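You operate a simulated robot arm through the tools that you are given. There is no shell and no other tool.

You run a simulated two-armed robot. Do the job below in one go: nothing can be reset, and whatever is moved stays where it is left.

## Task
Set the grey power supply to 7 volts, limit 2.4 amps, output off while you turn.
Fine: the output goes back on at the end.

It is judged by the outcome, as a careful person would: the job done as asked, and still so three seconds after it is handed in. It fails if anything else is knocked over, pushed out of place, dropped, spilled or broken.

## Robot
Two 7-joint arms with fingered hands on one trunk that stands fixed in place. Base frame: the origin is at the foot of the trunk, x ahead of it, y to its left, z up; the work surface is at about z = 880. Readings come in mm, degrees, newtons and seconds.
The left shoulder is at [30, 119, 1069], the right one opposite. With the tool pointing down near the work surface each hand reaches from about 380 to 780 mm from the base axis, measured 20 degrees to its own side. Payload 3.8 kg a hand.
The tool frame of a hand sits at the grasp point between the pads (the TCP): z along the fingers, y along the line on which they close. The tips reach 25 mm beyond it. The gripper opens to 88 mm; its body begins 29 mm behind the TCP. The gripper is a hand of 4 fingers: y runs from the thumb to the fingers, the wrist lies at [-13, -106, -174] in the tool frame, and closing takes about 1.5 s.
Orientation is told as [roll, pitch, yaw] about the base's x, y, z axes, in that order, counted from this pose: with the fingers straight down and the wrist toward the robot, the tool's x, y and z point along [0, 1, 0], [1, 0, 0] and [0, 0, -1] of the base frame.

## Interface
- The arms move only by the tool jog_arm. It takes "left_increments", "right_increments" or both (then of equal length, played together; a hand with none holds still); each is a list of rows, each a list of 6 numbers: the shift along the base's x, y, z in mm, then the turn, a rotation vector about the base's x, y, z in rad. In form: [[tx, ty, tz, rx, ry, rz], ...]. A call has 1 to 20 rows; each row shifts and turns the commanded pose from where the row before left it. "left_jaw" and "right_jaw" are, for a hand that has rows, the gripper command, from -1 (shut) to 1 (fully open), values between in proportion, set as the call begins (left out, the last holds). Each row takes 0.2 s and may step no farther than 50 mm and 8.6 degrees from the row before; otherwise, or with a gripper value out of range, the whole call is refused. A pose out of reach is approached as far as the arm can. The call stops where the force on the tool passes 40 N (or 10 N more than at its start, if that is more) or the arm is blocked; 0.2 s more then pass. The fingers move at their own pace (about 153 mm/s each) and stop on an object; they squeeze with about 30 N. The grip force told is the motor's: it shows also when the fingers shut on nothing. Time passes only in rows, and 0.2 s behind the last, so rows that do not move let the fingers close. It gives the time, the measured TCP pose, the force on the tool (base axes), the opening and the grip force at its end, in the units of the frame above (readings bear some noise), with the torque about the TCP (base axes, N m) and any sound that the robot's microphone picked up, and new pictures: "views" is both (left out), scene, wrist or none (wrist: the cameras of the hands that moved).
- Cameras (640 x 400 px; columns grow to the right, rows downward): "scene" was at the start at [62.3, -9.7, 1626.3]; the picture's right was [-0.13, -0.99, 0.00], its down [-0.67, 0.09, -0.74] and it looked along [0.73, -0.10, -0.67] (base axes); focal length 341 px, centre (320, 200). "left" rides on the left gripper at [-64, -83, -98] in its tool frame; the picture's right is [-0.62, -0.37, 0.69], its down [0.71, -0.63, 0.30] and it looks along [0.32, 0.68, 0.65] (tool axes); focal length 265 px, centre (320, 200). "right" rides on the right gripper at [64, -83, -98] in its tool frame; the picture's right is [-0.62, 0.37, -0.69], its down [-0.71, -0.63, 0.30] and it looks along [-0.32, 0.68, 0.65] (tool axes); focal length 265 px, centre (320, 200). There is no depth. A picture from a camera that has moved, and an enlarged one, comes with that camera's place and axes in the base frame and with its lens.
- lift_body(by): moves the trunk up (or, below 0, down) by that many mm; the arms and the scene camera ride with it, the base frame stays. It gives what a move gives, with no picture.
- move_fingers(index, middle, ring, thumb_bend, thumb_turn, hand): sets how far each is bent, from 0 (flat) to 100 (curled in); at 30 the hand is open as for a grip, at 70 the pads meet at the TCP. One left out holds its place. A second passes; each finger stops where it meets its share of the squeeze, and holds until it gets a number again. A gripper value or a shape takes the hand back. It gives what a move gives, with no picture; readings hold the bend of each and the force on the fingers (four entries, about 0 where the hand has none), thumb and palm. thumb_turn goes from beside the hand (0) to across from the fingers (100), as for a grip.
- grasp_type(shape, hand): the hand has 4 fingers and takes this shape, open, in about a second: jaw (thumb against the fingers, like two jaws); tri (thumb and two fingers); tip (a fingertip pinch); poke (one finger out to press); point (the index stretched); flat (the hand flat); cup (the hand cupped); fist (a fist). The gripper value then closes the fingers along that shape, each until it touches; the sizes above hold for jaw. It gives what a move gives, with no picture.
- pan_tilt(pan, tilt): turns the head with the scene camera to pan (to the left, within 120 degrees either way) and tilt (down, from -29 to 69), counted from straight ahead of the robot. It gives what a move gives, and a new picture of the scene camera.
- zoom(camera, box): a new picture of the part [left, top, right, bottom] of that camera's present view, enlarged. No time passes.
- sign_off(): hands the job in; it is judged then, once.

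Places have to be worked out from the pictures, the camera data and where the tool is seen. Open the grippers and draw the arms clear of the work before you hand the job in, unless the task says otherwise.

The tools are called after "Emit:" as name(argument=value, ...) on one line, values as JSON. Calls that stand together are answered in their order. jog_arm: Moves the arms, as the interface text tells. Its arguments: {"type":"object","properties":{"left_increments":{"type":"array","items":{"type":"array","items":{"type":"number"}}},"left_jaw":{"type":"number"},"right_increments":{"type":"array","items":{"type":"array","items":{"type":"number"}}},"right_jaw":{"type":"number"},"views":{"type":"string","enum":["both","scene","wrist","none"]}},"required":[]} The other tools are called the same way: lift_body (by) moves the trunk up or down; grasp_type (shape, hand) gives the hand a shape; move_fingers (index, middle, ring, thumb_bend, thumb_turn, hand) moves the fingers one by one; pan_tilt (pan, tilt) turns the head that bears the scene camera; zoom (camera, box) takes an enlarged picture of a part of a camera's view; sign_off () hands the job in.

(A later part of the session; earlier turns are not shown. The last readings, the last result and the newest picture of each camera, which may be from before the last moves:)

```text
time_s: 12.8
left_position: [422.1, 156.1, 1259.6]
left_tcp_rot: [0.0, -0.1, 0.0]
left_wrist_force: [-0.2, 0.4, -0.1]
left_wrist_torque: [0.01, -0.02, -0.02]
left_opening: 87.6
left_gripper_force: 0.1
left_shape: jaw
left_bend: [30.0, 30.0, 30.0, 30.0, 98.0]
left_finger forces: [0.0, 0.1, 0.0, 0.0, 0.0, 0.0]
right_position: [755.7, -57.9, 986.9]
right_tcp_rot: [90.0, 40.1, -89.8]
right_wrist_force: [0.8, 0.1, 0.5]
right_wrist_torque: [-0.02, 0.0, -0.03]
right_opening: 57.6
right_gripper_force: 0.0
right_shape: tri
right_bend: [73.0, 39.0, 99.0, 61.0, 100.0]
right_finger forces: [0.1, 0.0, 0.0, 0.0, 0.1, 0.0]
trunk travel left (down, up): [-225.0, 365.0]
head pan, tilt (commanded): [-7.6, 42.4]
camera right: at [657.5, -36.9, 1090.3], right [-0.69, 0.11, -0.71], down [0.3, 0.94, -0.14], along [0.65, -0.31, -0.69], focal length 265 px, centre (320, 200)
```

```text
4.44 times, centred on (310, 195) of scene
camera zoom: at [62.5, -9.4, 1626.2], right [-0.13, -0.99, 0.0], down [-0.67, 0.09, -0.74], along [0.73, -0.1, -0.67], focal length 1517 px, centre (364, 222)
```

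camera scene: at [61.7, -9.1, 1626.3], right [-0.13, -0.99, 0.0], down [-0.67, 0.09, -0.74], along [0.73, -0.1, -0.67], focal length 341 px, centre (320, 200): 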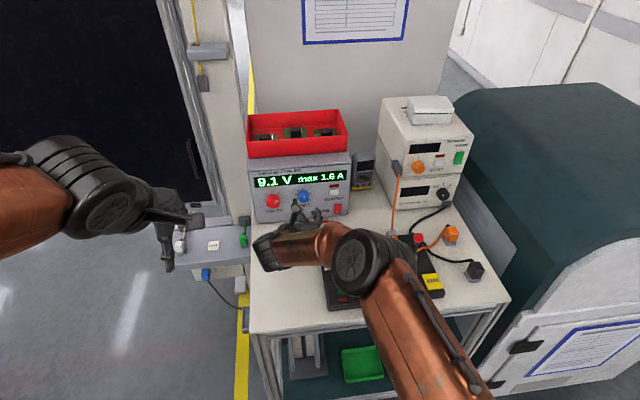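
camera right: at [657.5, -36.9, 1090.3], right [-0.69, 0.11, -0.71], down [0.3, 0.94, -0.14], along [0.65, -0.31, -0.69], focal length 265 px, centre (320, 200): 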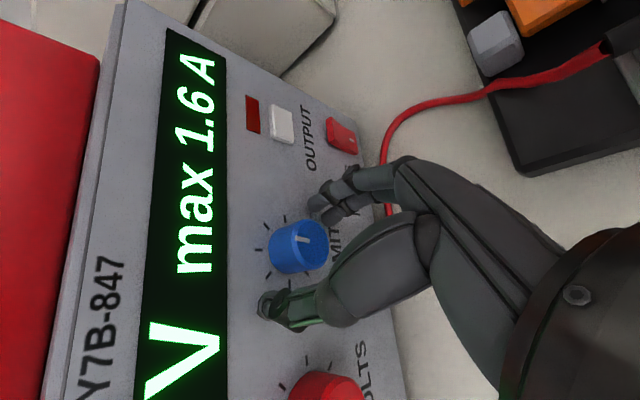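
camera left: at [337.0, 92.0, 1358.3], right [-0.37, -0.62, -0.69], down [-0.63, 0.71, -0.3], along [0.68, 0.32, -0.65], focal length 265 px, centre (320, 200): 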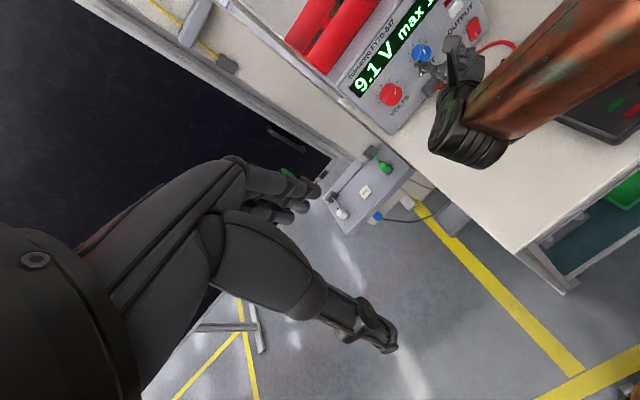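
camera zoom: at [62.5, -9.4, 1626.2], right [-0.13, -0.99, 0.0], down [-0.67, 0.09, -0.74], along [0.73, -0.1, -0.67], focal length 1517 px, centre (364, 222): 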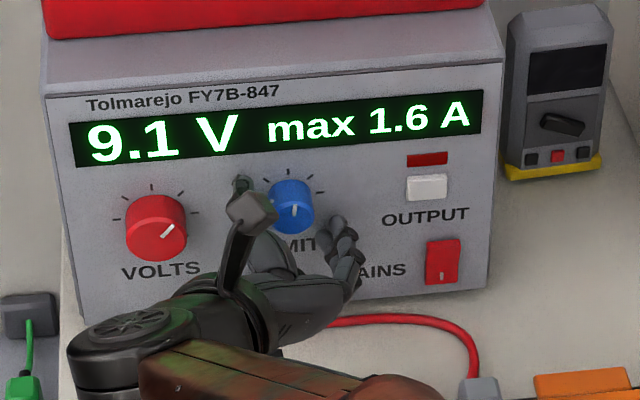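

The knob's face projects onto the tool axis at 12 mm ahead of the TCP, centred to about 1 mm. I go 8 mm deeper and close the three-finger grip on it.

Emit:
jog_arm(right_increments=[[4, 0, 0, 0, 0, 0], [4, 0, 0, 0, 0, 0], [0, 0, 0, 0, 0, 0]], views="none")

Emit:
jog_arm(right_increments=[[0, 0, 0, 0, 0, 0], [0, 0, 0, 0, 0, 0], [0, 0, 0, 0, 0, 0], [0, 0, 0, 0, 0, 0], [0, 0, 0, 0, 0, 0], [0, 0, 0, 0, 0, 0], [0, 0, 0, 0, 0, 0]], right_jaw=-1, views="wrist")

Emit:
zoom(camera="right", box=[200, 130, 440, 330])

Emit:
zoom(camera="scene", box=[250, 150, 370, 240])

```text
time_s: 13.6
left_position: [417.8, 155.1, 1259.8]
left_tcp_rot: [0.0, -0.2, 0.0]
left_wrist_force: [0.6, 0.0, -0.2]
left_wrist_torque: [0.02, 0.01, -0.01]
left_opening: 87.6
left_gripper_force: 0.0
left_shape: jaw
left_bend: [30.0, 30.0, 30.0, 30.0, 98.0]
left_finger forces: [0.0, 0.0, 0.0, 0.0, 0.0, 0.0]
right_position: [760.3, -57.7, 987.3]
right_tcp_rot: [89.8, 40.0, -90.0]
right_wrist_force: [-29.1, -0.4, -1.9]
right_wrist_torque: [0.05, 0.19, -0.33]
right_opening: 56.3
right_gripper_force: 0.1
right_shape: tri
right_bend: [73.0, 37.0, 99.0, 63.0, 100.0]
right_finger forces: [10.9, 8.1, 0.0, 0.1, 9.4, 0.0]
trunk travel left (down, up): [-225.0, 365.0]
head pan, tilt (commanded): [-7.6, 42.4]
```

```text
time_s: 15.2
left_position: [417.7, 156.1, 1260.5]
left_tcp_rot: [-0.1, -0.2, 0.0]
left_wrist_force: [-0.6, -0.1, -1.0]
left_wrist_torque: [-0.02, -0.01, -0.01]
left_opening: 87.6
left_gripper_force: 0.0
left_shape: jaw
left_bend: [30.0, 30.0, 30.0, 30.0, 98.0]
left_finger forces: [0.0, 0.0, 0.1, 0.1, 0.0, 0.0]
right_position: [759.4, -55.6, 989.7]
right_tcp_rot: [90.3, 39.8, -89.7]
right_wrist_force: [-31.8, 7.4, 0.2]
right_wrist_torque: [0.09, -0.08, 0.2]
right_opening: 28.7
right_gripper_force: 29.9
right_shape: tri
right_bend: [75.0, 56.0, 100.0, 78.0, 100.0]
right_finger forces: [25.7, 10.6, 0.0, 0.1, 42.2, 0.0]
trunk travel left (down, up): [-225.0, 365.0]
head pan, tilt (commanded): [-7.6, 42.4]
camera right: at [661.7, -35.7, 1091.4], right [-0.69, 0.11, -0.71], down [0.3, 0.94, -0.14], along [0.66, -0.31, -0.69], focal length 265 px, centre (320, 200)
```

right: 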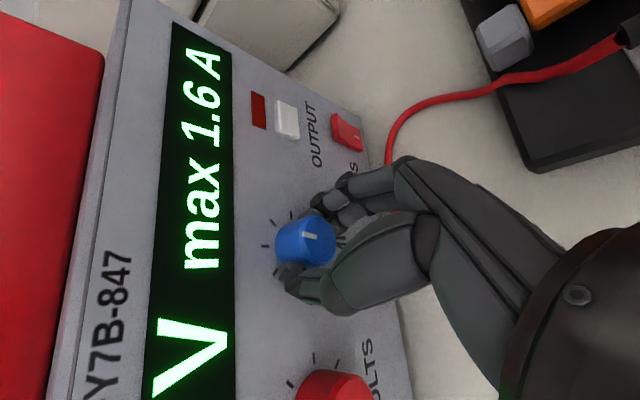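

```text
2.00 times, centred on (320, 230) of right
camera zoom: at [661.7, -35.7, 1091.4], right [-0.69, 0.11, -0.71], down [0.3, 0.94, -0.14], along [0.66, -0.31, -0.69], focal length 531 px, centre (320, 140)
```

zoom: 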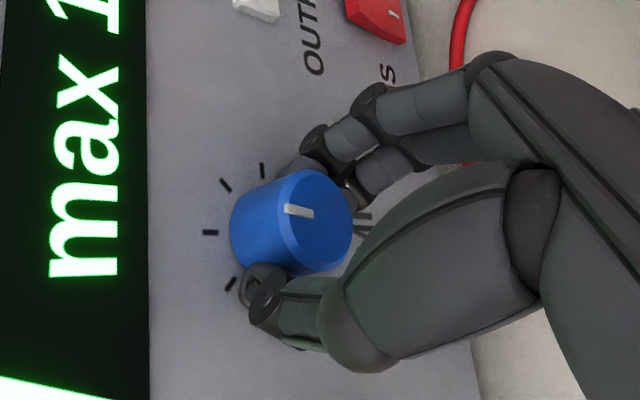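

```text
4.44 times, centred on (310, 195) of scene
camera zoom: at [56.6, -8.0, 1626.5], right [-0.13, -0.99, 0.0], down [-0.67, 0.09, -0.74], along [0.73, -0.1, -0.67], focal length 1517 px, centre (364, 222)
```

zoom: 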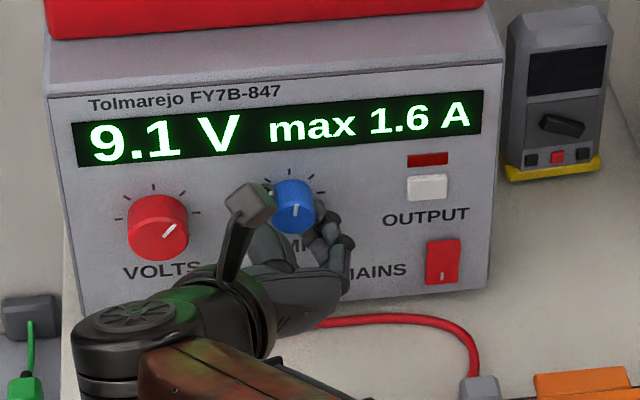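

The fingertips met the panel face sooner than judged (about -30 N along x), and the grip has closed on the knob at 28.7 mm. I ease the command back 4 mm to take off that push while keeping hold.

Emit:
jog_arm(right_increments=[[-2, 0, 0, 0, 0, 0], [-2, 0, 0, 0, 0, 0]], views="none")

```text
time_s: 15.8
left_position: [421.7, 156.3, 1258.5]
left_tcp_rot: [0.0, 0.0, -0.1]
left_wrist_force: [0.6, -0.3, -0.7]
left_wrist_torque: [0.0, 0.0, -0.03]
left_opening: 87.5
left_gripper_force: 0.0
left_shape: jaw
left_bend: [30.0, 30.0, 30.0, 30.0, 98.0]
left_finger forces: [0.0, 0.0, 0.0, 0.0, 0.1, 0.0]
right_position: [760.6, -56.3, 988.4]
right_tcp_rot: [90.4, 39.9, -89.5]
right_wrist_force: [-8.7, 8.4, 1.2]
right_wrist_torque: [0.03, -0.03, 0.1]
right_opening: 26.9
right_gripper_force: 29.3
right_shape: tri
right_bend: [75.0, 56.0, 100.0, 77.0, 100.0]
right_finger forces: [16.7, 9.7, 0.0, 0.0, 30.4, 0.0]
trunk travel left (down, up): [-225.0, 365.0]
head pan, tilt (commanded): [-7.6, 42.4]
```

The push is down to 9 N with a 8 N sideways pull from a small centring offset. I trim the command by about 1.5 mm toward the knob's true axis and turn clockwise a first 11° to see how the reading responds.

Emit:
jog_arm(right_increments=[[-1, 1.5, 1, 0, 0, 0], [0, 0, 0, 0.05, 0, 0], [0, 0, 0, 0.05, 0, 0], [0, 0, 0, 0.05, 0, 0], [0, 0, 0, 0.05, 0, 0]], views="wrist")

Emit:
zoom(camera="scene", box=[250, 150, 370, 240])

```text
time_s: 17.0
left_position: [422.6, 155.4, 1258.8]
left_tcp_rot: [0.0, -0.1, 0.0]
left_wrist_force: [0.5, 1.0, 0.7]
left_wrist_torque: [0.01, 0.0, 0.0]
left_opening: 87.4
left_gripper_force: 0.0
left_shape: jaw
left_bend: [30.0, 30.0, 30.0, 30.0, 98.0]
left_finger forces: [0.0, 0.0, 0.0, 0.0, 0.0, 0.0]
right_position: [759.6, -56.6, 988.5]
right_tcp_rot: [90.2, 51.5, -89.7]
right_wrist_force: [6.5, 3.9, 5.2]
right_wrist_torque: [-0.01, -0.06, 0.06]
right_opening: 25.7
right_gripper_force: 30.4
right_shape: tri
right_bend: [75.0, 57.0, 100.0, 77.0, 100.0]
right_finger forces: [11.7, 7.8, 0.1, 0.0, 24.9, 0.0]
trunk travel left (down, up): [-225.0, 365.0]
head pan, tilt (commanded): [-7.6, 42.4]
camera right: at [660.6, -56.9, 1093.9], right [-0.69, 0.25, -0.68], down [0.3, 0.95, 0.05], along [0.66, -0.17, -0.74], focal length 265 px, centre (320, 200)
```

right: 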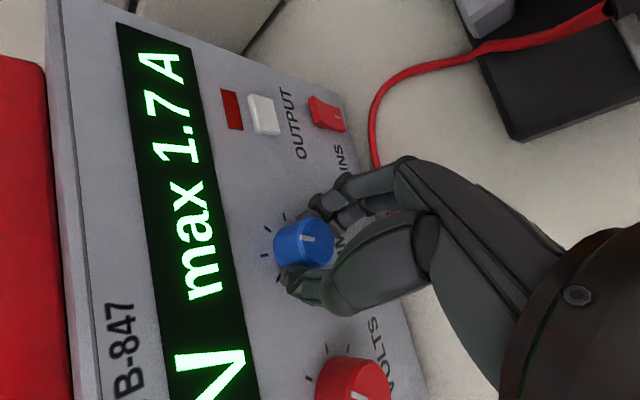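

```text
4.44 times, centred on (310, 195) of scene
camera zoom: at [62.6, -9.0, 1626.3], right [-0.13, -0.99, 0.0], down [-0.67, 0.09, -0.74], along [0.73, -0.1, -0.67], focal length 1517 px, centre (364, 222)
```

zoom: 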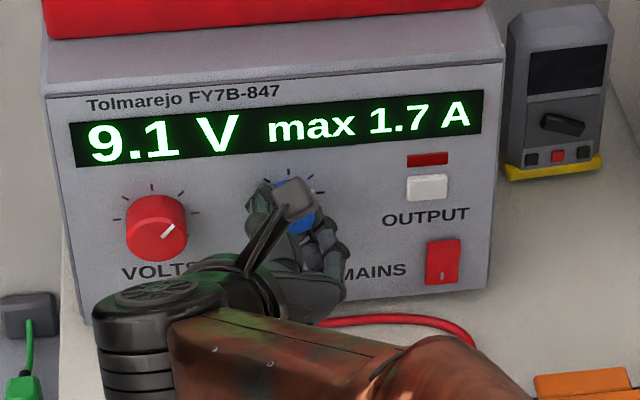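

The limit moved from 1.6 to 1.7 A for 11.5°, so about 0.1 A per 10°, clockwise raises it, and the supply hasn't shifted. I continue clockwise another 34°.

Emit:
jog_arm(right_increments=[[0.5, 0, 0, 0.075, 0, 0], [0, 0, 0, 0.075, 0, 0], [0, 0, 0, 0.075, 0, 0], [0, 0, 0, 0.075, 0, 0], [0, 0, 0, 0.075, 0, 0], [0, 0, 0, 0.075, 0, 0], [0, 0, 0, 0.075, 0, 0], [0, 0, 0, 0.075, 0, 0]], views="both")

Emit:
zoom(camera="scene", box=[250, 150, 370, 240])

```text
time_s: 18.8
left_position: [421.1, 156.0, 1259.7]
left_tcp_rot: [-0.1, 0.0, 0.0]
left_wrist_force: [0.1, -0.2, -0.2]
left_wrist_torque: [-0.04, -0.02, -0.05]
left_opening: 87.6
left_gripper_force: 0.0
left_shape: jaw
left_bend: [30.0, 30.0, 30.0, 30.0, 98.0]
left_finger forces: [0.0, 0.0, 0.1, 0.1, 0.1, 0.0]
right_position: [759.2, -57.0, 988.6]
right_tcp_rot: [92.8, 85.8, -87.0]
right_wrist_force: [7.9, 2.1, 12.6]
right_wrist_torque: [-0.04, -0.24, 0.01]
right_opening: 24.6
right_gripper_force: 30.3
right_shape: tri
right_bend: [75.0, 58.0, 100.0, 75.0, 100.0]
right_finger forces: [10.2, 7.3, 0.0, 0.0, 27.6, 0.0]
trunk travel left (down, up): [-225.0, 365.0]
head pan, tilt (commanded): [-7.6, 42.4]
camera scene: at [62.0, -9.1, 1626.3], right [-0.13, -0.99, 0.0], down [-0.67, 0.09, -0.74], along [0.73, -0.1, -0.67], focal length 341 px, centre (320, 200)
camera right: at [660.1, -116.9, 1076.0], right [-0.69, 0.59, -0.41], down [0.3, 0.76, 0.58], along [0.66, 0.28, -0.7], focal length 265 px, centre (320, 200)
```

scene: 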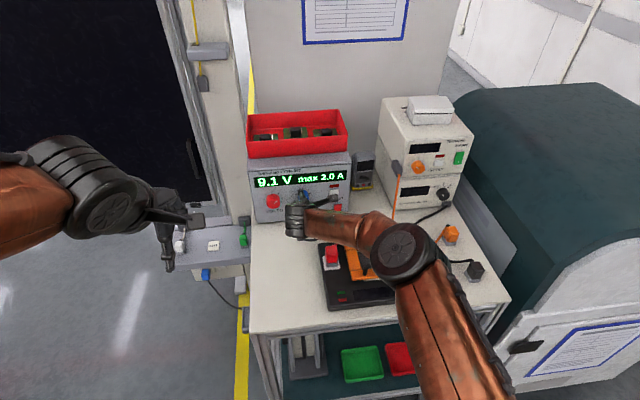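
right: 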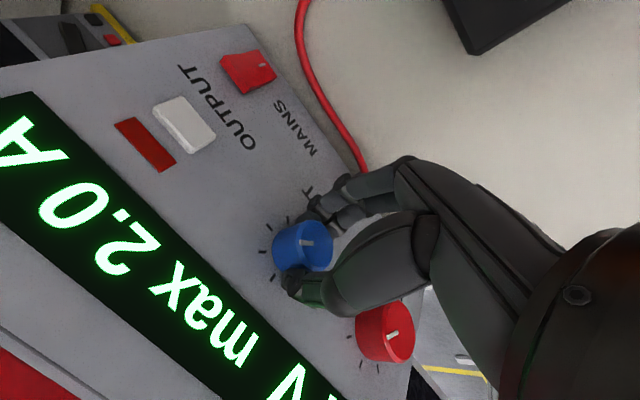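

```text
4.44 times, centred on (310, 195) of scene
camera zoom: at [62.0, -9.1, 1626.3], right [-0.13, -0.99, 0.0], down [-0.67, 0.09, -0.74], along [0.73, -0.1, -0.67], focal length 1517 px, centre (364, 222)
```

zoom: 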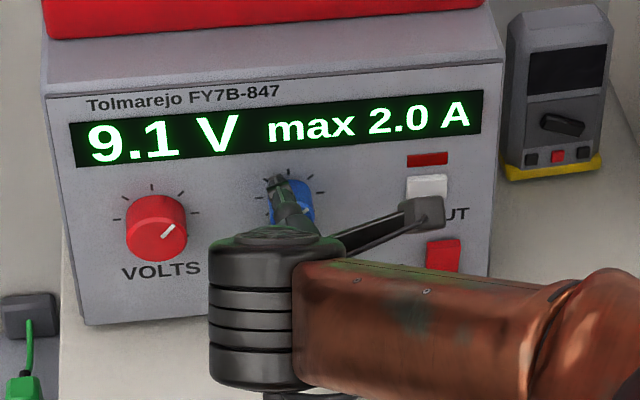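

The limit now reads 2.0 A with the grip steady; a 12 N upward load shows the command sits about 2 mm low. I trim that and go on clockwise about 23°.

Emit:
jog_arm(right_increments=[[0.5, 0, 1, 0, 0, 0], [0.5, 0.5, 1, 0.08, 0, 0], [0, 0, 0, 0.08, 0, 0], [0, 0, 0, 0.08, 0, 0], [0, 0, 0, 0.08, 0, 0], [0, 0, 0, 0.08, 0, 0]], views="both")

Emit:
zoom(camera="scene", box=[250, 150, 370, 240])

```text
time_s: 20.2
left_position: [421.5, 155.0, 1259.1]
left_tcp_rot: [0.0, 0.0, 0.1]
left_wrist_force: [0.1, -0.5, -0.8]
left_wrist_torque: [-0.01, 0.02, -0.02]
left_opening: 87.6
left_gripper_force: 0.1
left_shape: jaw
left_bend: [30.0, 30.0, 30.0, 30.0, 98.0]
left_finger forces: [0.0, 0.1, 0.1, 0.0, 0.0, 0.1]
right_position: [758.7, -56.4, 989.0]
right_tcp_rot: [-90.5, 71.2, 89.6]
right_wrist_force: [0.0, -1.1, 4.3]
right_wrist_torque: [-0.02, -0.05, -0.01]
right_opening: 24.6
right_gripper_force: 29.2
right_shape: tri
right_bend: [75.0, 58.0, 100.0, 75.0, 100.0]
right_finger forces: [12.0, 10.1, 0.1, 0.0, 24.3, 0.0]
trunk travel left (down, up): [-225.0, 365.0]
head pan, tilt (commanded): [-7.6, 42.4]
camera scene: at [61.7, -9.9, 1626.3], right [-0.13, -0.99, 0.0], down [-0.67, 0.09, -0.74], along [0.73, -0.1, -0.67], focal length 341 px, centre (320, 200)
camera right: at [660.7, -146.2, 1047.9], right [-0.69, 0.7, -0.15], down [0.3, 0.47, 0.83], along [0.65, 0.53, -0.54], focal length 265 px, centre (320, 200)
```

scene: 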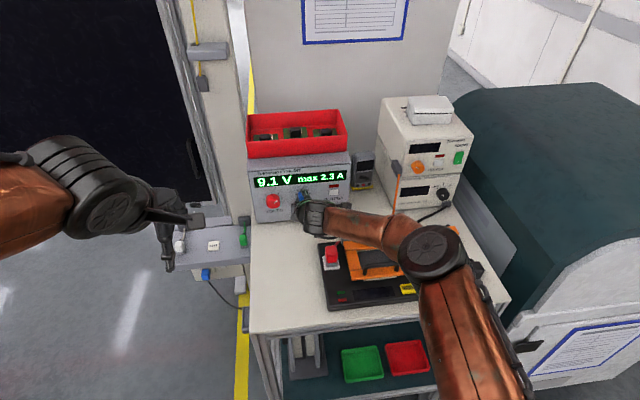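
right: 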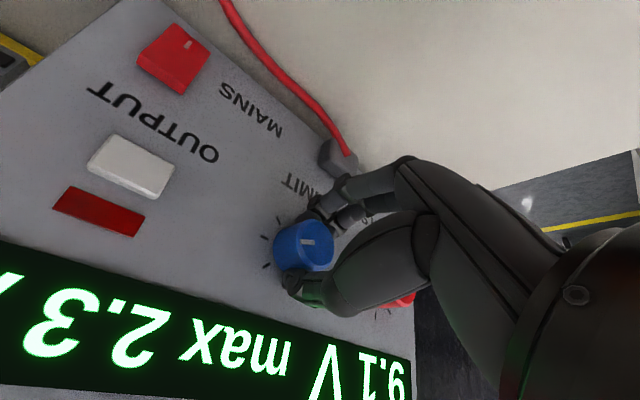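

```text
4.44 times, centred on (310, 195) of scene
camera zoom: at [61.7, -9.9, 1626.3], right [-0.13, -0.99, 0.0], down [-0.67, 0.09, -0.74], along [0.73, -0.1, -0.67], focal length 1517 px, centre (364, 222)
```

zoom: 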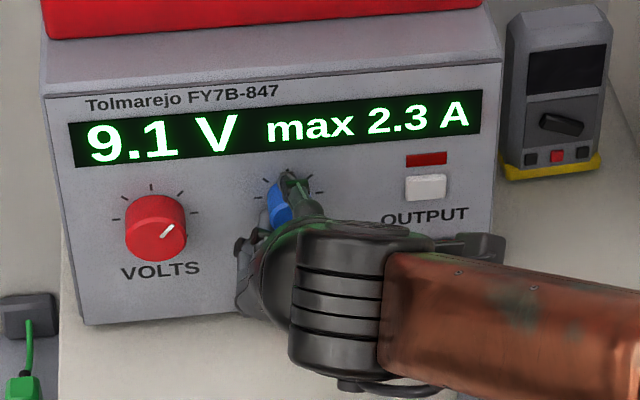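

2.3 A at 69° of turn, consistent with 0.1 A per 10°. I turn another 8° to find where it flips to 2.4.

Emit:
jog_arm(right_increments=[[0, 0, 0.4, 0.07, 0, 0], [0, 0, 0.4, 0.07, 0, 0]], views="wrist")

Emit:
zoom(camera="scene", box=[250, 150, 370, 240])

```text
time_s: 20.8
left_position: [422.0, 155.0, 1258.8]
left_tcp_rot: [0.0, -0.1, 0.0]
left_wrist_force: [-0.8, -0.3, -0.5]
left_wrist_torque: [-0.01, 0.0, -0.02]
left_opening: 87.3
left_gripper_force: 0.1
left_shape: jaw
left_bend: [30.0, 30.0, 30.0, 30.0, 98.0]
left_finger forces: [0.0, 0.0, 0.0, 0.0, 0.0, 0.1]
right_position: [759.0, -57.7, 990.2]
right_tcp_rot: [-90.3, 63.2, 89.8]
right_wrist_force: [-0.4, -1.5, 3.7]
right_wrist_torque: [0.01, -0.06, 0.0]
right_opening: 24.6
right_gripper_force: 30.2
right_shape: tri
right_bend: [75.0, 57.0, 100.0, 75.0, 100.0]
right_finger forces: [12.6, 10.2, 0.1, 0.0, 24.0, 0.1]
trunk travel left (down, up): [-225.0, 365.0]
head pan, tilt (commanded): [-7.6, 42.4]
camera right: at [660.7, -153.3, 1035.6], right [-0.69, 0.72, -0.05], down [0.3, 0.35, 0.89], along [0.65, 0.6, -0.46], focal length 265 px, centre (320, 200)
```

right: 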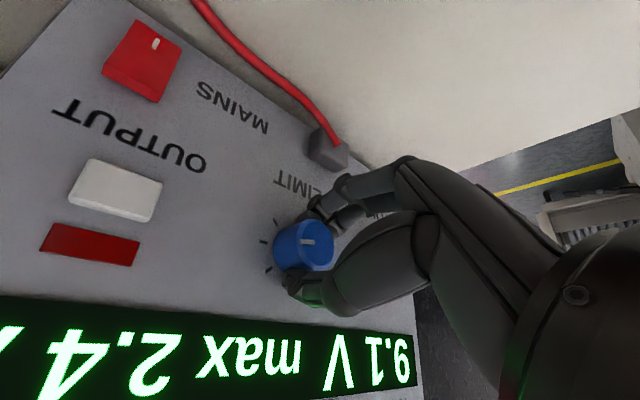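

```text
4.44 times, centred on (310, 195) of scene
camera zoom: at [61.9, -9.8, 1626.3], right [-0.13, -0.99, 0.0], down [-0.67, 0.09, -0.74], along [0.73, -0.1, -0.67], focal length 1517 px, centre (364, 222)
```

zoom: 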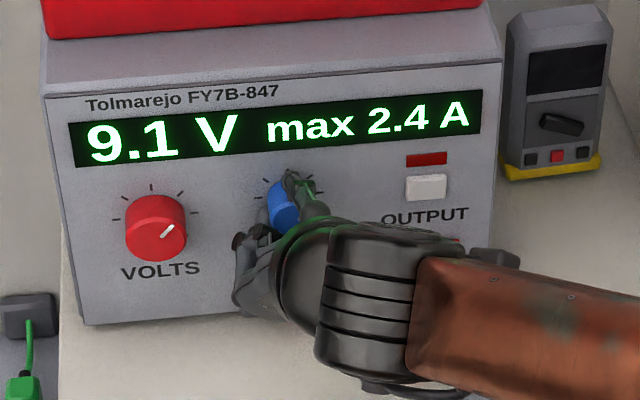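

It flipped to 2.4 A; by my estimate it's near the lower edge (about 2.36), so I add 3° to centre it.

Emit:
jog_arm(right_increments=[[0, 0, 0.4, 0.025, 0, 0], [0, 0, 0, 0.025, 0, 0], [0, 0, 0, 0, 0, 0]], views="wrist")

Emit:
zoom(camera="scene", box=[250, 150, 370, 240])

```text
time_s: 21.6
left_position: [421.0, 153.7, 1258.5]
left_tcp_rot: [0.0, 0.0, 0.0]
left_wrist_force: [0.7, -0.1, -1.1]
left_wrist_torque: [-0.02, 0.02, -0.01]
left_opening: 87.5
left_gripper_force: 0.1
left_shape: jaw
left_bend: [30.0, 30.0, 30.0, 30.0, 98.0]
left_finger forces: [0.0, 0.0, 0.0, 0.0, 0.1, 0.0]
right_position: [758.9, -56.3, 990.5]
right_tcp_rot: [-90.3, 60.3, 89.8]
right_wrist_force: [-0.9, -2.5, 2.2]
right_wrist_torque: [0.0, 0.0, 0.01]
right_opening: 24.8
right_gripper_force: 30.4
right_shape: tri
right_bend: [75.0, 57.0, 100.0, 75.0, 100.0]
right_finger forces: [13.1, 10.5, 0.1, 0.0, 23.7, 0.1]
trunk travel left (down, up): [-225.0, 365.0]
head pan, tilt (commanded): [-7.6, 42.4]
camera right: at [660.8, -155.4, 1031.2], right [-0.69, 0.72, -0.01], down [0.3, 0.31, 0.9], along [0.65, 0.62, -0.43], focal length 265 px, centre (320, 200)
```

right: 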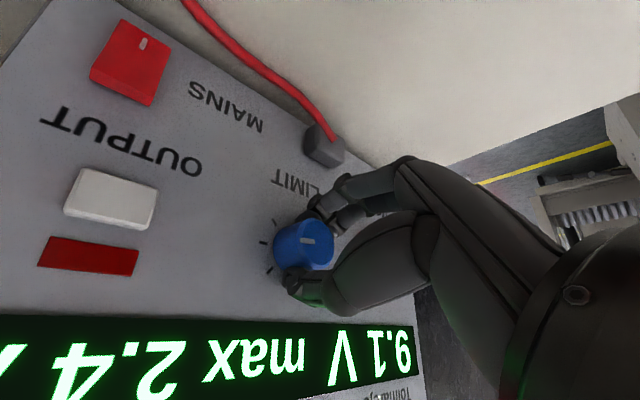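

```text
4.44 times, centred on (310, 195) of scene
camera zoom: at [61.6, -9.9, 1626.3], right [-0.13, -0.99, 0.0], down [-0.67, 0.09, -0.74], along [0.73, -0.1, -0.67], focal length 1517 px, centre (364, 222)
```

zoom: 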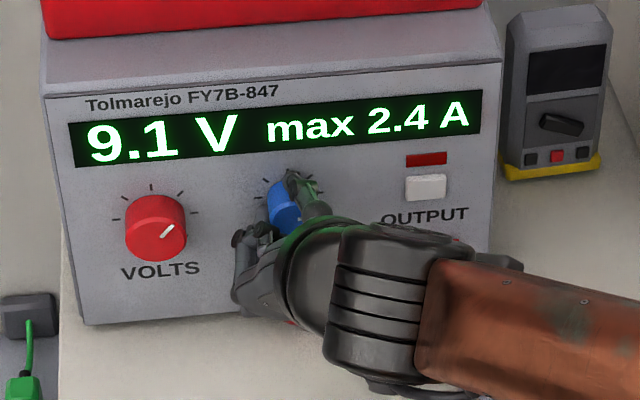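

The limit reads a steady 2.4 A. I open the fingers only partway (the lead's plug sits just below-left) and hold still while they release, then check the reading.

Emit:
jog_arm(right_increments=[[0, 0, 0, 0, 0, 0], [0, 0, 0, 0, 0, 0], [0, 0, 0, 0, 0, 0], [0, 0, 0, 0, 0, 0]], right_jaw=0.1, views="wrist")

Emit:
zoom(camera="scene", box=[250, 150, 370, 240])

Emit:
zoom(camera="right", box=[200, 130, 440, 330])

```text
time_s: 22.6
left_position: [421.4, 155.4, 1259.2]
left_tcp_rot: [-0.1, -0.1, 0.0]
left_wrist_force: [-0.3, 0.4, -0.4]
left_wrist_torque: [0.02, 0.02, 0.03]
left_opening: 87.8
left_gripper_force: 0.0
left_shape: jaw
left_bend: [30.0, 30.0, 30.0, 30.0, 98.0]
left_finger forces: [0.0, 0.0, 0.1, 0.0, 0.0, 0.0]
right_position: [758.6, -56.3, 990.3]
right_tcp_rot: [-90.3, 60.4, 89.8]
right_wrist_force: [-2.3, 0.9, 0.0]
right_wrist_torque: [0.01, 0.07, 0.07]
right_opening: 48.5
right_gripper_force: 0.0
right_shape: tri
right_bend: [74.0, 42.0, 99.0, 67.0, 100.0]
right_finger forces: [0.9, 2.2, 0.0, 0.1, 0.0, 0.0]
trunk travel left (down, up): [-225.0, 365.0]
head pan, tilt (commanded): [-7.6, 42.4]
camera right: at [660.9, -154.6, 1031.1], right [-0.69, 0.72, -0.02], down [0.3, 0.31, 0.9], along [0.65, 0.62, -0.43], focal length 265 px, centre (320, 200)
```

right: 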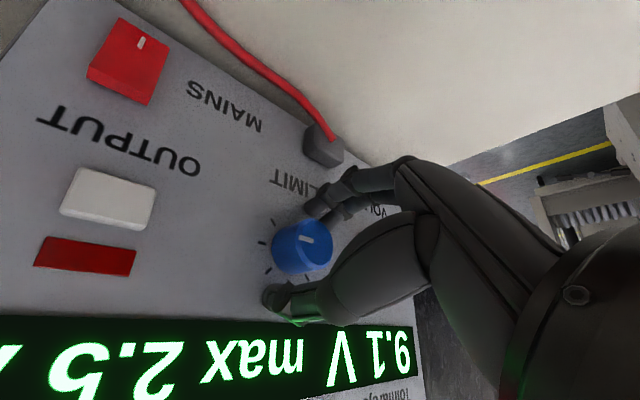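

```text
4.44 times, centred on (310, 195) of scene
camera zoom: at [61.9, -9.5, 1626.3], right [-0.13, -0.99, 0.0], down [-0.67, 0.09, -0.74], along [0.73, -0.1, -0.67], focal length 1517 px, centre (364, 222)
```

zoom: 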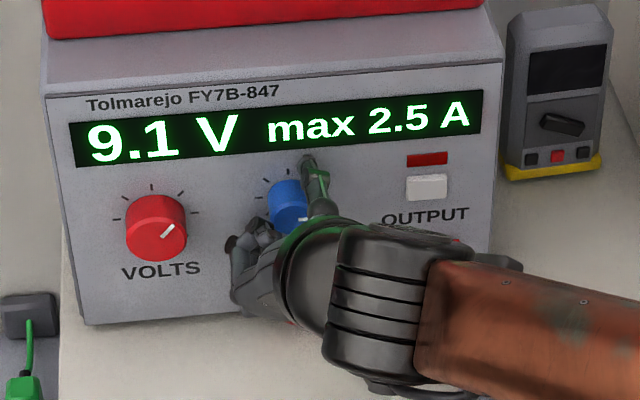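

```text
2.00 times, centred on (320, 230) of right
camera zoom: at [660.9, -154.6, 1031.1], right [-0.69, 0.72, -0.02], down [0.3, 0.31, 0.9], along [0.65, 0.62, -0.43], focal length 531 px, centre (320, 140)
```

zoom: 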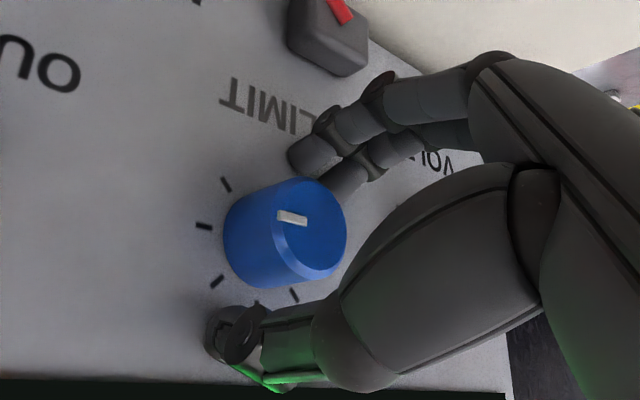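

Releasing dragged the knob slightly to 2.5 A. I re-close the grip, then turn back a few degrees to allow for that small release drift.

Emit:
jog_arm(right_increments=[[0, 0, 0, 0, 0, 0], [0, 0, 0, 0, 0, 0], [0, 0, 0, 0, 0, 0], [0, 0, 0, 0, 0, 0], [0, 0, 0, 0, 0, 0], [0, 0, 0, 0, 0, 0]], right_jaw=-1, views="wrist")

Emit:
zoom(camera="scene", box=[250, 150, 370, 240])

```text
time_s: 24.0
left_position: [420.7, 153.6, 1260.5]
left_tcp_rot: [0.0, -0.1, 0.1]
left_wrist_force: [0.2, 0.1, -0.1]
left_wrist_torque: [0.07, -0.01, 0.0]
left_opening: 87.3
left_gripper_force: 0.1
left_shape: jaw
left_bend: [30.0, 30.0, 30.0, 30.0, 98.0]
left_finger forces: [0.1, 0.0, 0.1, 0.0, 0.0, 0.1]
right_position: [759.1, -57.3, 992.1]
right_tcp_rot: [-90.8, 60.4, 89.3]
right_wrist_force: [-1.3, -6.1, 14.8]
right_wrist_torque: [-0.01, -0.4, -0.21]
right_opening: 19.2
right_gripper_force: 29.7
right_shape: tri
right_bend: [75.0, 56.0, 100.0, 73.0, 100.0]
right_finger forces: [10.8, 8.5, 0.1, 0.0, 39.0, 0.0]
trunk travel left (down, up): [-225.0, 365.0]
head pan, tilt (commanded): [-7.6, 42.4]
camera right: at [660.1, -156.1, 1032.8], right [-0.69, 0.72, -0.02], down [0.3, 0.31, 0.9], along [0.66, 0.62, -0.43], focal length 265 px, centre (320, 200)
```

right: 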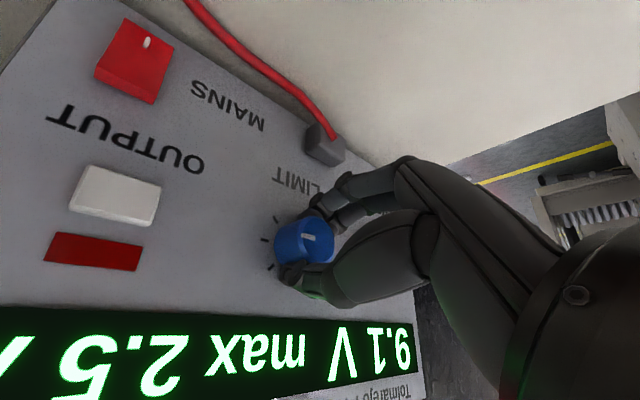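

```text
4.44 times, centred on (310, 195) of scene
camera zoom: at [59.9, -10.5, 1626.4], right [-0.13, -0.99, 0.0], down [-0.67, 0.09, -0.74], along [0.73, -0.1, -0.67], focal length 1517 px, centre (364, 222)
```

zoom: 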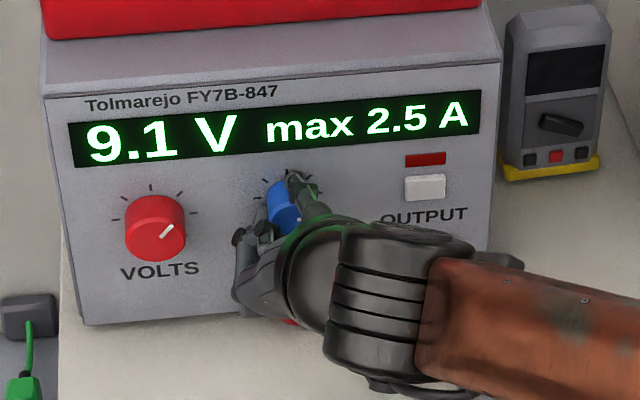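

Gripped again, it reads 2.5 A. I trim the 15 N side load and turn back 3° at a time to find the flip to 2.4.

Emit:
jog_arm(right_increments=[[0, -0.7, 1.3, 0, 0, 0], [0, -0.5, 1.2, -0.025, 0, 0], [0, 0, 0, -0.025, 0, 0], [0, 0, 0, 0, 0, 0]], views="wrist")

```text
time_s: 25.0
left_position: [421.6, 154.4, 1259.2]
left_tcp_rot: [0.1, -0.1, 0.0]
left_wrist_force: [-0.9, 0.0, 0.4]
left_wrist_torque: [-0.01, 0.02, -0.02]
left_opening: 87.7
left_gripper_force: 0.0
left_shape: jaw
left_bend: [30.0, 30.0, 30.0, 30.0, 98.0]
left_finger forces: [0.0, 0.0, 0.1, 0.1, 0.0, 0.1]
right_position: [758.8, -58.6, 992.6]
right_tcp_rot: [-90.3, 63.4, 89.7]
right_wrist_force: [4.1, -2.3, 7.4]
right_wrist_torque: [0.05, -0.15, -0.08]
right_opening: 18.3
right_gripper_force: 30.0
right_shape: tri
right_bend: [75.0, 55.0, 100.0, 73.0, 100.0]
right_finger forces: [12.3, 10.5, 0.0, 0.0, 29.5, 0.0]
trunk travel left (down, up): [-225.0, 365.0]
head pan, tilt (commanded): [-7.6, 42.4]
camera right: at [660.3, -154.5, 1038.3], right [-0.69, 0.72, -0.05], down [0.3, 0.36, 0.88], along [0.65, 0.6, -0.46], focal length 265 px, centre (320, 200)
```

right: 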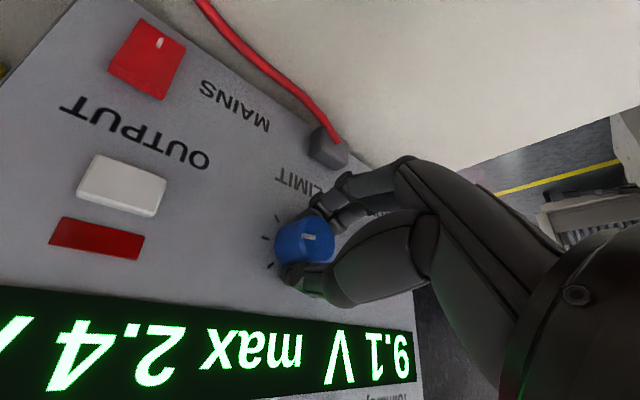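

2.4 A is back, near its upper edge. I turn back 5° more toward the lower edge so the release drift ends up near the middle.

Emit:
jog_arm(right_increments=[[-0.5, -0.4, 1.0, -0.03, 0, 0], [0, 0, 0, -0.03, 0, 0], [0, 0, 0, -0.02, 0, 0], [0, 0, 0, 0, 0, 0]], views="wrist")

```text
time_s: 26.0
left_position: [421.6, 155.0, 1258.8]
left_tcp_rot: [0.0, 0.1, 0.0]
left_wrist_force: [-0.6, -0.3, 0.3]
left_wrist_torque: [0.0, 0.01, 0.0]
left_opening: 87.7
left_gripper_force: 0.1
left_shape: jaw
left_bend: [30.0, 30.0, 30.0, 30.0, 98.0]
left_finger forces: [0.0, 0.0, 0.0, 0.0, 0.0, 0.0]
right_position: [758.9, -58.0, 993.6]
right_tcp_rot: [-90.3, 67.9, 89.7]
right_wrist_force: [3.4, 1.3, 3.3]
right_wrist_torque: [-0.01, -0.03, 0.03]
right_opening: 18.9
right_gripper_force: 30.3
right_shape: tri
right_bend: [75.0, 54.0, 100.0, 73.0, 100.0]
right_finger forces: [14.0, 11.7, 0.0, 0.0, 27.8, 0.1]
trunk travel left (down, up): [-225.0, 365.0]
head pan, tilt (commanded): [-7.6, 42.4]
camera right: at [660.3, -150.7, 1046.7], right [-0.69, 0.71, -0.11], down [0.3, 0.42, 0.85], along [0.65, 0.56, -0.51], focal length 265 px, centre (320, 200)
```

right: 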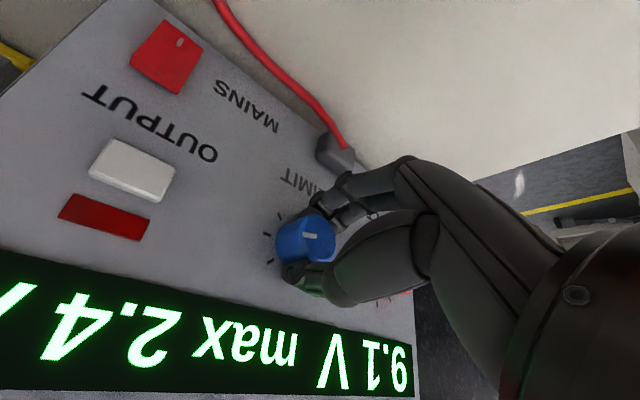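

Still 2.4 A after turning back 4.5° more. I release gently in small opening steps and read again.

Emit:
jog_arm(right_increments=[[0, 0, 0, 0, 0, 0], [0, 0, 0, 0, 0, 0], [0, 0, 0, 0, 0, 0]], right_jaw=-0.4, views="wrist")

Emit:
jog_arm(right_increments=[[0, 0, 0, 0, 0, 0], [0, 0, 0, 0, 0, 0], [0, 0, 0, 0, 0, 0]], right_jaw=0.1, views="wrist")

```text
time_s: 26.8
left_position: [421.8, 153.9, 1258.7]
left_tcp_rot: [0.0, 0.0, 0.0]
left_wrist_force: [0.0, -0.1, 0.3]
left_wrist_torque: [0.02, 0.04, 0.02]
left_opening: 87.8
left_gripper_force: 0.0
left_shape: jaw
left_bend: [30.0, 30.0, 30.0, 30.0, 98.0]
left_finger forces: [0.0, 0.0, 0.1, 0.0, 0.0, 0.0]
right_position: [759.4, -58.3, 992.2]
right_tcp_rot: [-90.2, 67.9, 89.9]
right_wrist_force: [-0.8, 0.7, -0.9]
right_wrist_torque: [0.02, 0.06, 0.02]
right_opening: 26.5
right_gripper_force: 0.0
right_shape: tri
right_bend: [74.0, 53.0, 99.0, 74.0, 100.0]
right_finger forces: [1.1, 0.4, 0.1, 0.1, 0.1, 0.0]
trunk travel left (down, up): [-225.0, 365.0]
head pan, tilt (commanded): [-7.6, 42.4]
camera right: at [660.4, -151.1, 1046.1], right [-0.69, 0.71, -0.11], down [0.3, 0.42, 0.85], along [0.65, 0.56, -0.51], focal length 265 px, centre (320, 200)
```

right: 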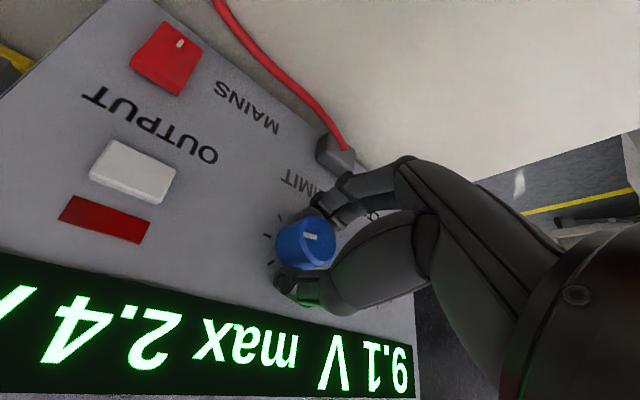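

```text
time_s: 27.6
left_position: [420.3, 153.6, 1259.2]
left_tcp_rot: [0.0, 0.0, 0.0]
left_wrist_force: [-0.8, -0.2, 0.5]
left_wrist_torque: [-0.01, -0.03, 0.03]
left_opening: 87.6
left_gripper_force: 0.2
left_shape: jaw
left_bend: [30.0, 30.0, 30.0, 30.0, 98.0]
left_finger forces: [0.0, 0.0, 0.0, 0.0, 0.0, 0.1]
right_position: [758.4, -58.7, 993.5]
right_tcp_rot: [-90.3, 67.7, 89.7]
right_wrist_force: [-1.1, 0.0, 0.6]
right_wrist_torque: [0.01, -0.02, 0.02]
right_opening: 47.9
right_gripper_force: 0.1
right_shape: tri
right_bend: [74.0, 43.0, 99.0, 67.0, 100.0]
right_finger forces: [0.0, 0.2, 0.1, 0.1, 0.1, 0.1]
trunk travel left (down, up): [-225.0, 365.0]
head pan, tilt (commanded): [-7.6, 42.4]
camera right: at [660.5, -151.2, 1046.7], right [-0.69, 0.71, -0.11], down [0.3, 0.42, 0.85], along [0.65, 0.56, -0.51], focal length 265 px, centre (320, 200)
```

right: 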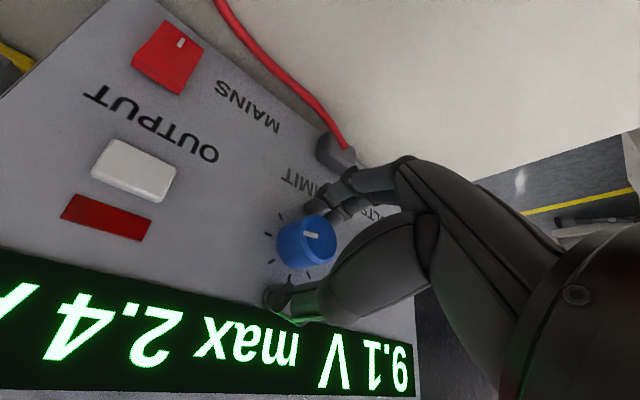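

The fingers are clear of the knob and it stays at 2.4 A. I back out straight along -x and then rise, and look at the panel.

Emit:
jog_arm(right_increments=[[-5, 0, 0, 0, 0, 0], [-10, 0, 0, 0, 0, 0], [-20, 0, 0, 0, 0, 0], [-15, 5, 15, 0, 0, 0], [0, 20, 20, 0, 0, 0]], views="both")

Emit:
zoom(camera="scene", box=[250, 150, 370, 240])

Emit:
zoom(camera="right", box=[180, 150, 420, 350])

```text
time_s: 28.8
left_position: [422.0, 155.6, 1259.5]
left_tcp_rot: [0.0, 0.0, 0.0]
left_wrist_force: [-0.4, 0.2, -0.1]
left_wrist_torque: [0.0, -0.01, 0.0]
left_opening: 87.6
left_gripper_force: 0.0
left_shape: jaw
left_bend: [30.0, 30.0, 30.0, 30.0, 98.0]
left_finger forces: [0.1, 0.0, 0.0, 0.1, 0.1, 0.0]
right_position: [709.3, -33.3, 1028.1]
right_tcp_rot: [-90.3, 68.0, 89.8]
right_wrist_force: [0.0, -0.1, 0.2]
right_wrist_torque: [0.0, 0.01, -0.03]
right_opening: 47.9
right_gripper_force: 0.0
right_shape: tri
right_bend: [74.0, 43.0, 99.0, 67.0, 100.0]
right_finger forces: [0.0, 0.0, 0.0, 0.0, 0.0, 0.0]
trunk travel left (down, up): [-225.0, 365.0]
head pan, tilt (commanded): [-7.6, 42.4]
camera scene: at [62.4, -8.4, 1626.3], right [-0.13, -0.99, 0.0], down [-0.67, 0.09, -0.74], along [0.73, -0.1, -0.67], focal length 341 px, centre (320, 200)
camera right: at [609.8, -125.0, 1081.7], right [-0.69, 0.71, -0.11], down [0.3, 0.42, 0.85], along [0.65, 0.56, -0.51], focal length 265 px, centre (320, 200)
```

scene: 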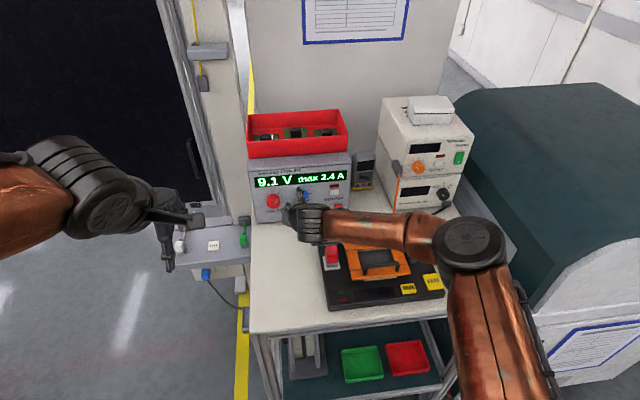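
right: 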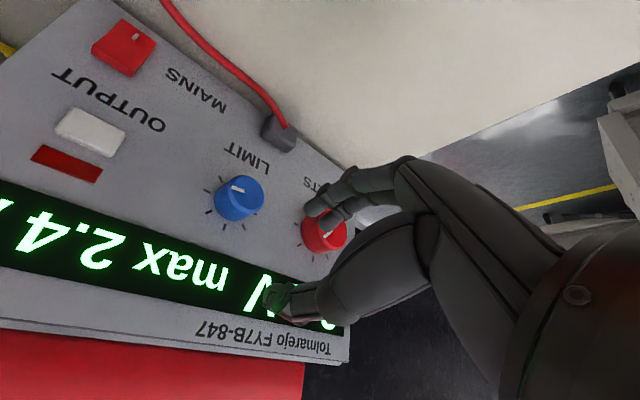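

```text
4.44 times, centred on (310, 195) of scene
camera zoom: at [62.4, -8.4, 1626.3], right [-0.13, -0.99, 0.0], down [-0.67, 0.09, -0.74], along [0.73, -0.1, -0.67], focal length 1517 px, centre (364, 222)
```

zoom: 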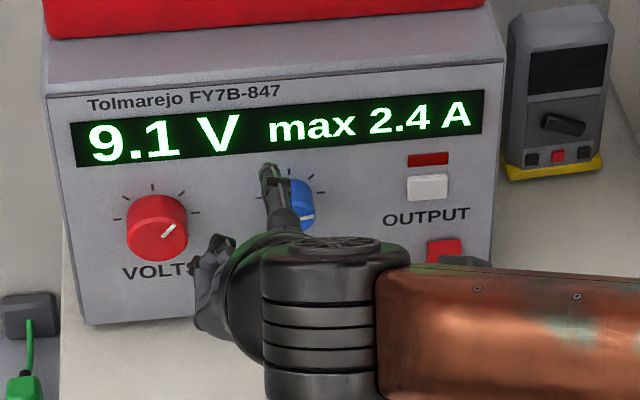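

```text
2.00 times, centred on (300, 250) of right
camera zoom: at [609.8, -125.0, 1081.7], right [-0.69, 0.71, -0.11], down [0.3, 0.42, 0.85], along [0.65, 0.56, -0.51], focal length 531 px, centre (360, 100)
```

zoom: 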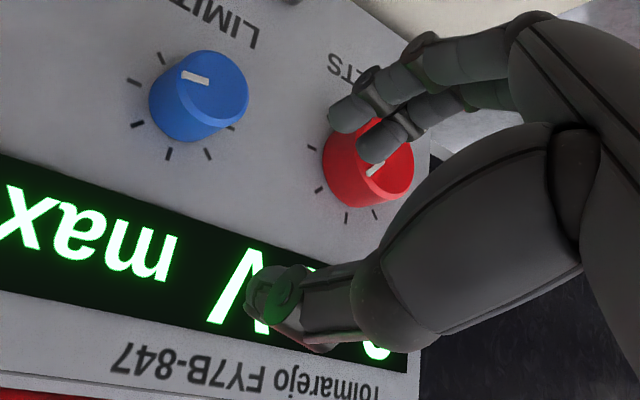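

LIMIT reads 2.4 A with its pointer at three o'clock. Now VOLTS: by the scene view it sits near [768, 26, 979], a little lower than LIMIT. I move the right hand in front of it, with the fingers opened wider for its 40 mm width.

Emit:
jog_arm(right_increments=[[0, 20, 0, 0, 0, 0], [0, 20, 0, 0, 0, 0], [0, 19, -10, 0, 0, 0], [2, 0, -15, 0, 0, 0], [2, 0, -15, 0, 0, 0]], right_jaw=0.5, views="both")

Emit:
zoom(camera="right", box=[180, 130, 420, 330])

Emit:
zoom(camera="scene", box=[250, 150, 370, 240])

```text
time_s: 30.0
left_position: [421.5, 155.3, 1258.1]
left_tcp_rot: [0.1, 0.0, 0.0]
left_wrist_force: [0.1, -0.3, 0.1]
left_wrist_torque: [-0.01, 0.01, 0.02]
left_opening: 87.5
left_gripper_force: 0.0
left_shape: jaw
left_bend: [30.0, 30.0, 30.0, 30.0, 98.0]
left_finger forces: [0.0, 0.1, 0.0, 0.0, 0.0, 0.0]
right_position: [713.1, 26.0, 990.3]
right_tcp_rot: [-90.4, 67.8, 89.7]
right_wrist_force: [-0.9, 0.0, 0.3]
right_wrist_torque: [0.0, 0.0, 0.01]
right_opening: 65.8
right_gripper_force: 0.1
right_shape: tri
right_bend: [27.0, 36.0, 99.0, 54.0, 99.0]
right_finger forces: [0.1, 0.0, 0.0, 0.1, 0.0, 0.0]
trunk travel left (down, up): [-225.0, 365.0]
head pan, tilt (commanded): [-7.6, 42.4]
camera scene: at [62.6, -9.3, 1626.2], right [-0.13, -0.99, 0.0], down [-0.67, 0.09, -0.74], along [0.73, -0.1, -0.67], focal length 341 px, centre (320, 200)
camera right: at [614.9, -67.0, 1042.9], right [-0.69, 0.71, -0.11], down [0.3, 0.42, 0.85], along [0.65, 0.56, -0.51], focal length 265 px, centre (320, 200)
```

scene: 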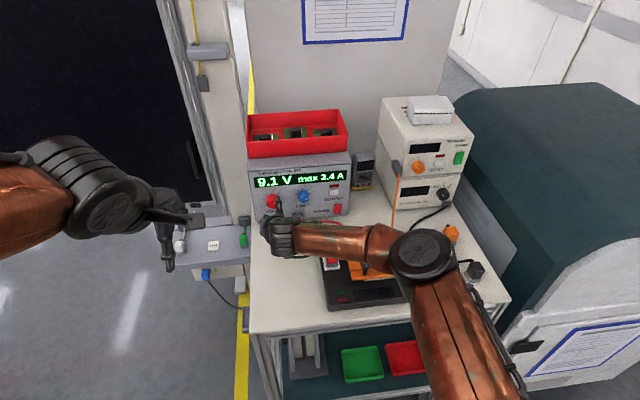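
right: 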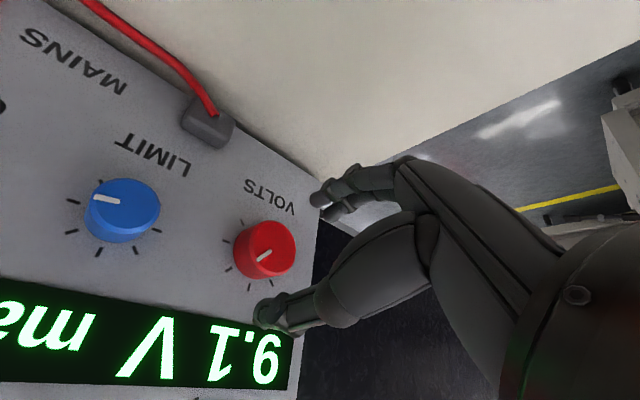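

```text
2.00 times, centred on (300, 230) of right
camera zoom: at [614.9, -67.0, 1042.9], right [-0.69, 0.71, -0.11], down [0.3, 0.42, 0.85], along [0.65, 0.56, -0.51], focal length 531 px, centre (360, 140)
```

zoom: 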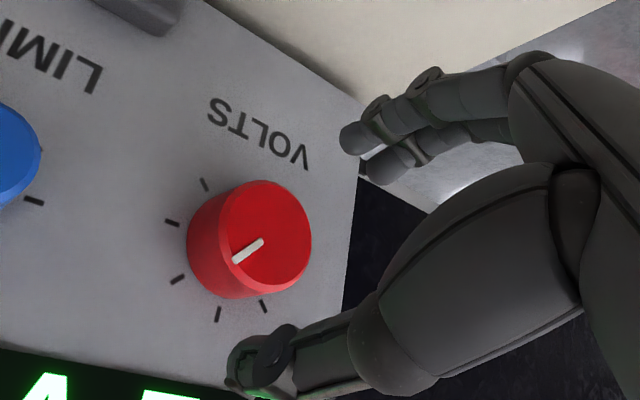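

```text
4.44 times, centred on (310, 195) of scene
camera zoom: at [62.6, -9.3, 1626.2], right [-0.13, -0.99, 0.0], down [-0.67, 0.09, -0.74], along [0.73, -0.1, -0.67], focal length 1517 px, centre (364, 222)
```

zoom: 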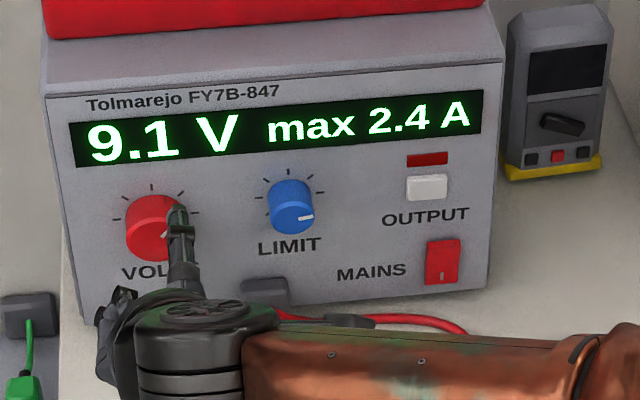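

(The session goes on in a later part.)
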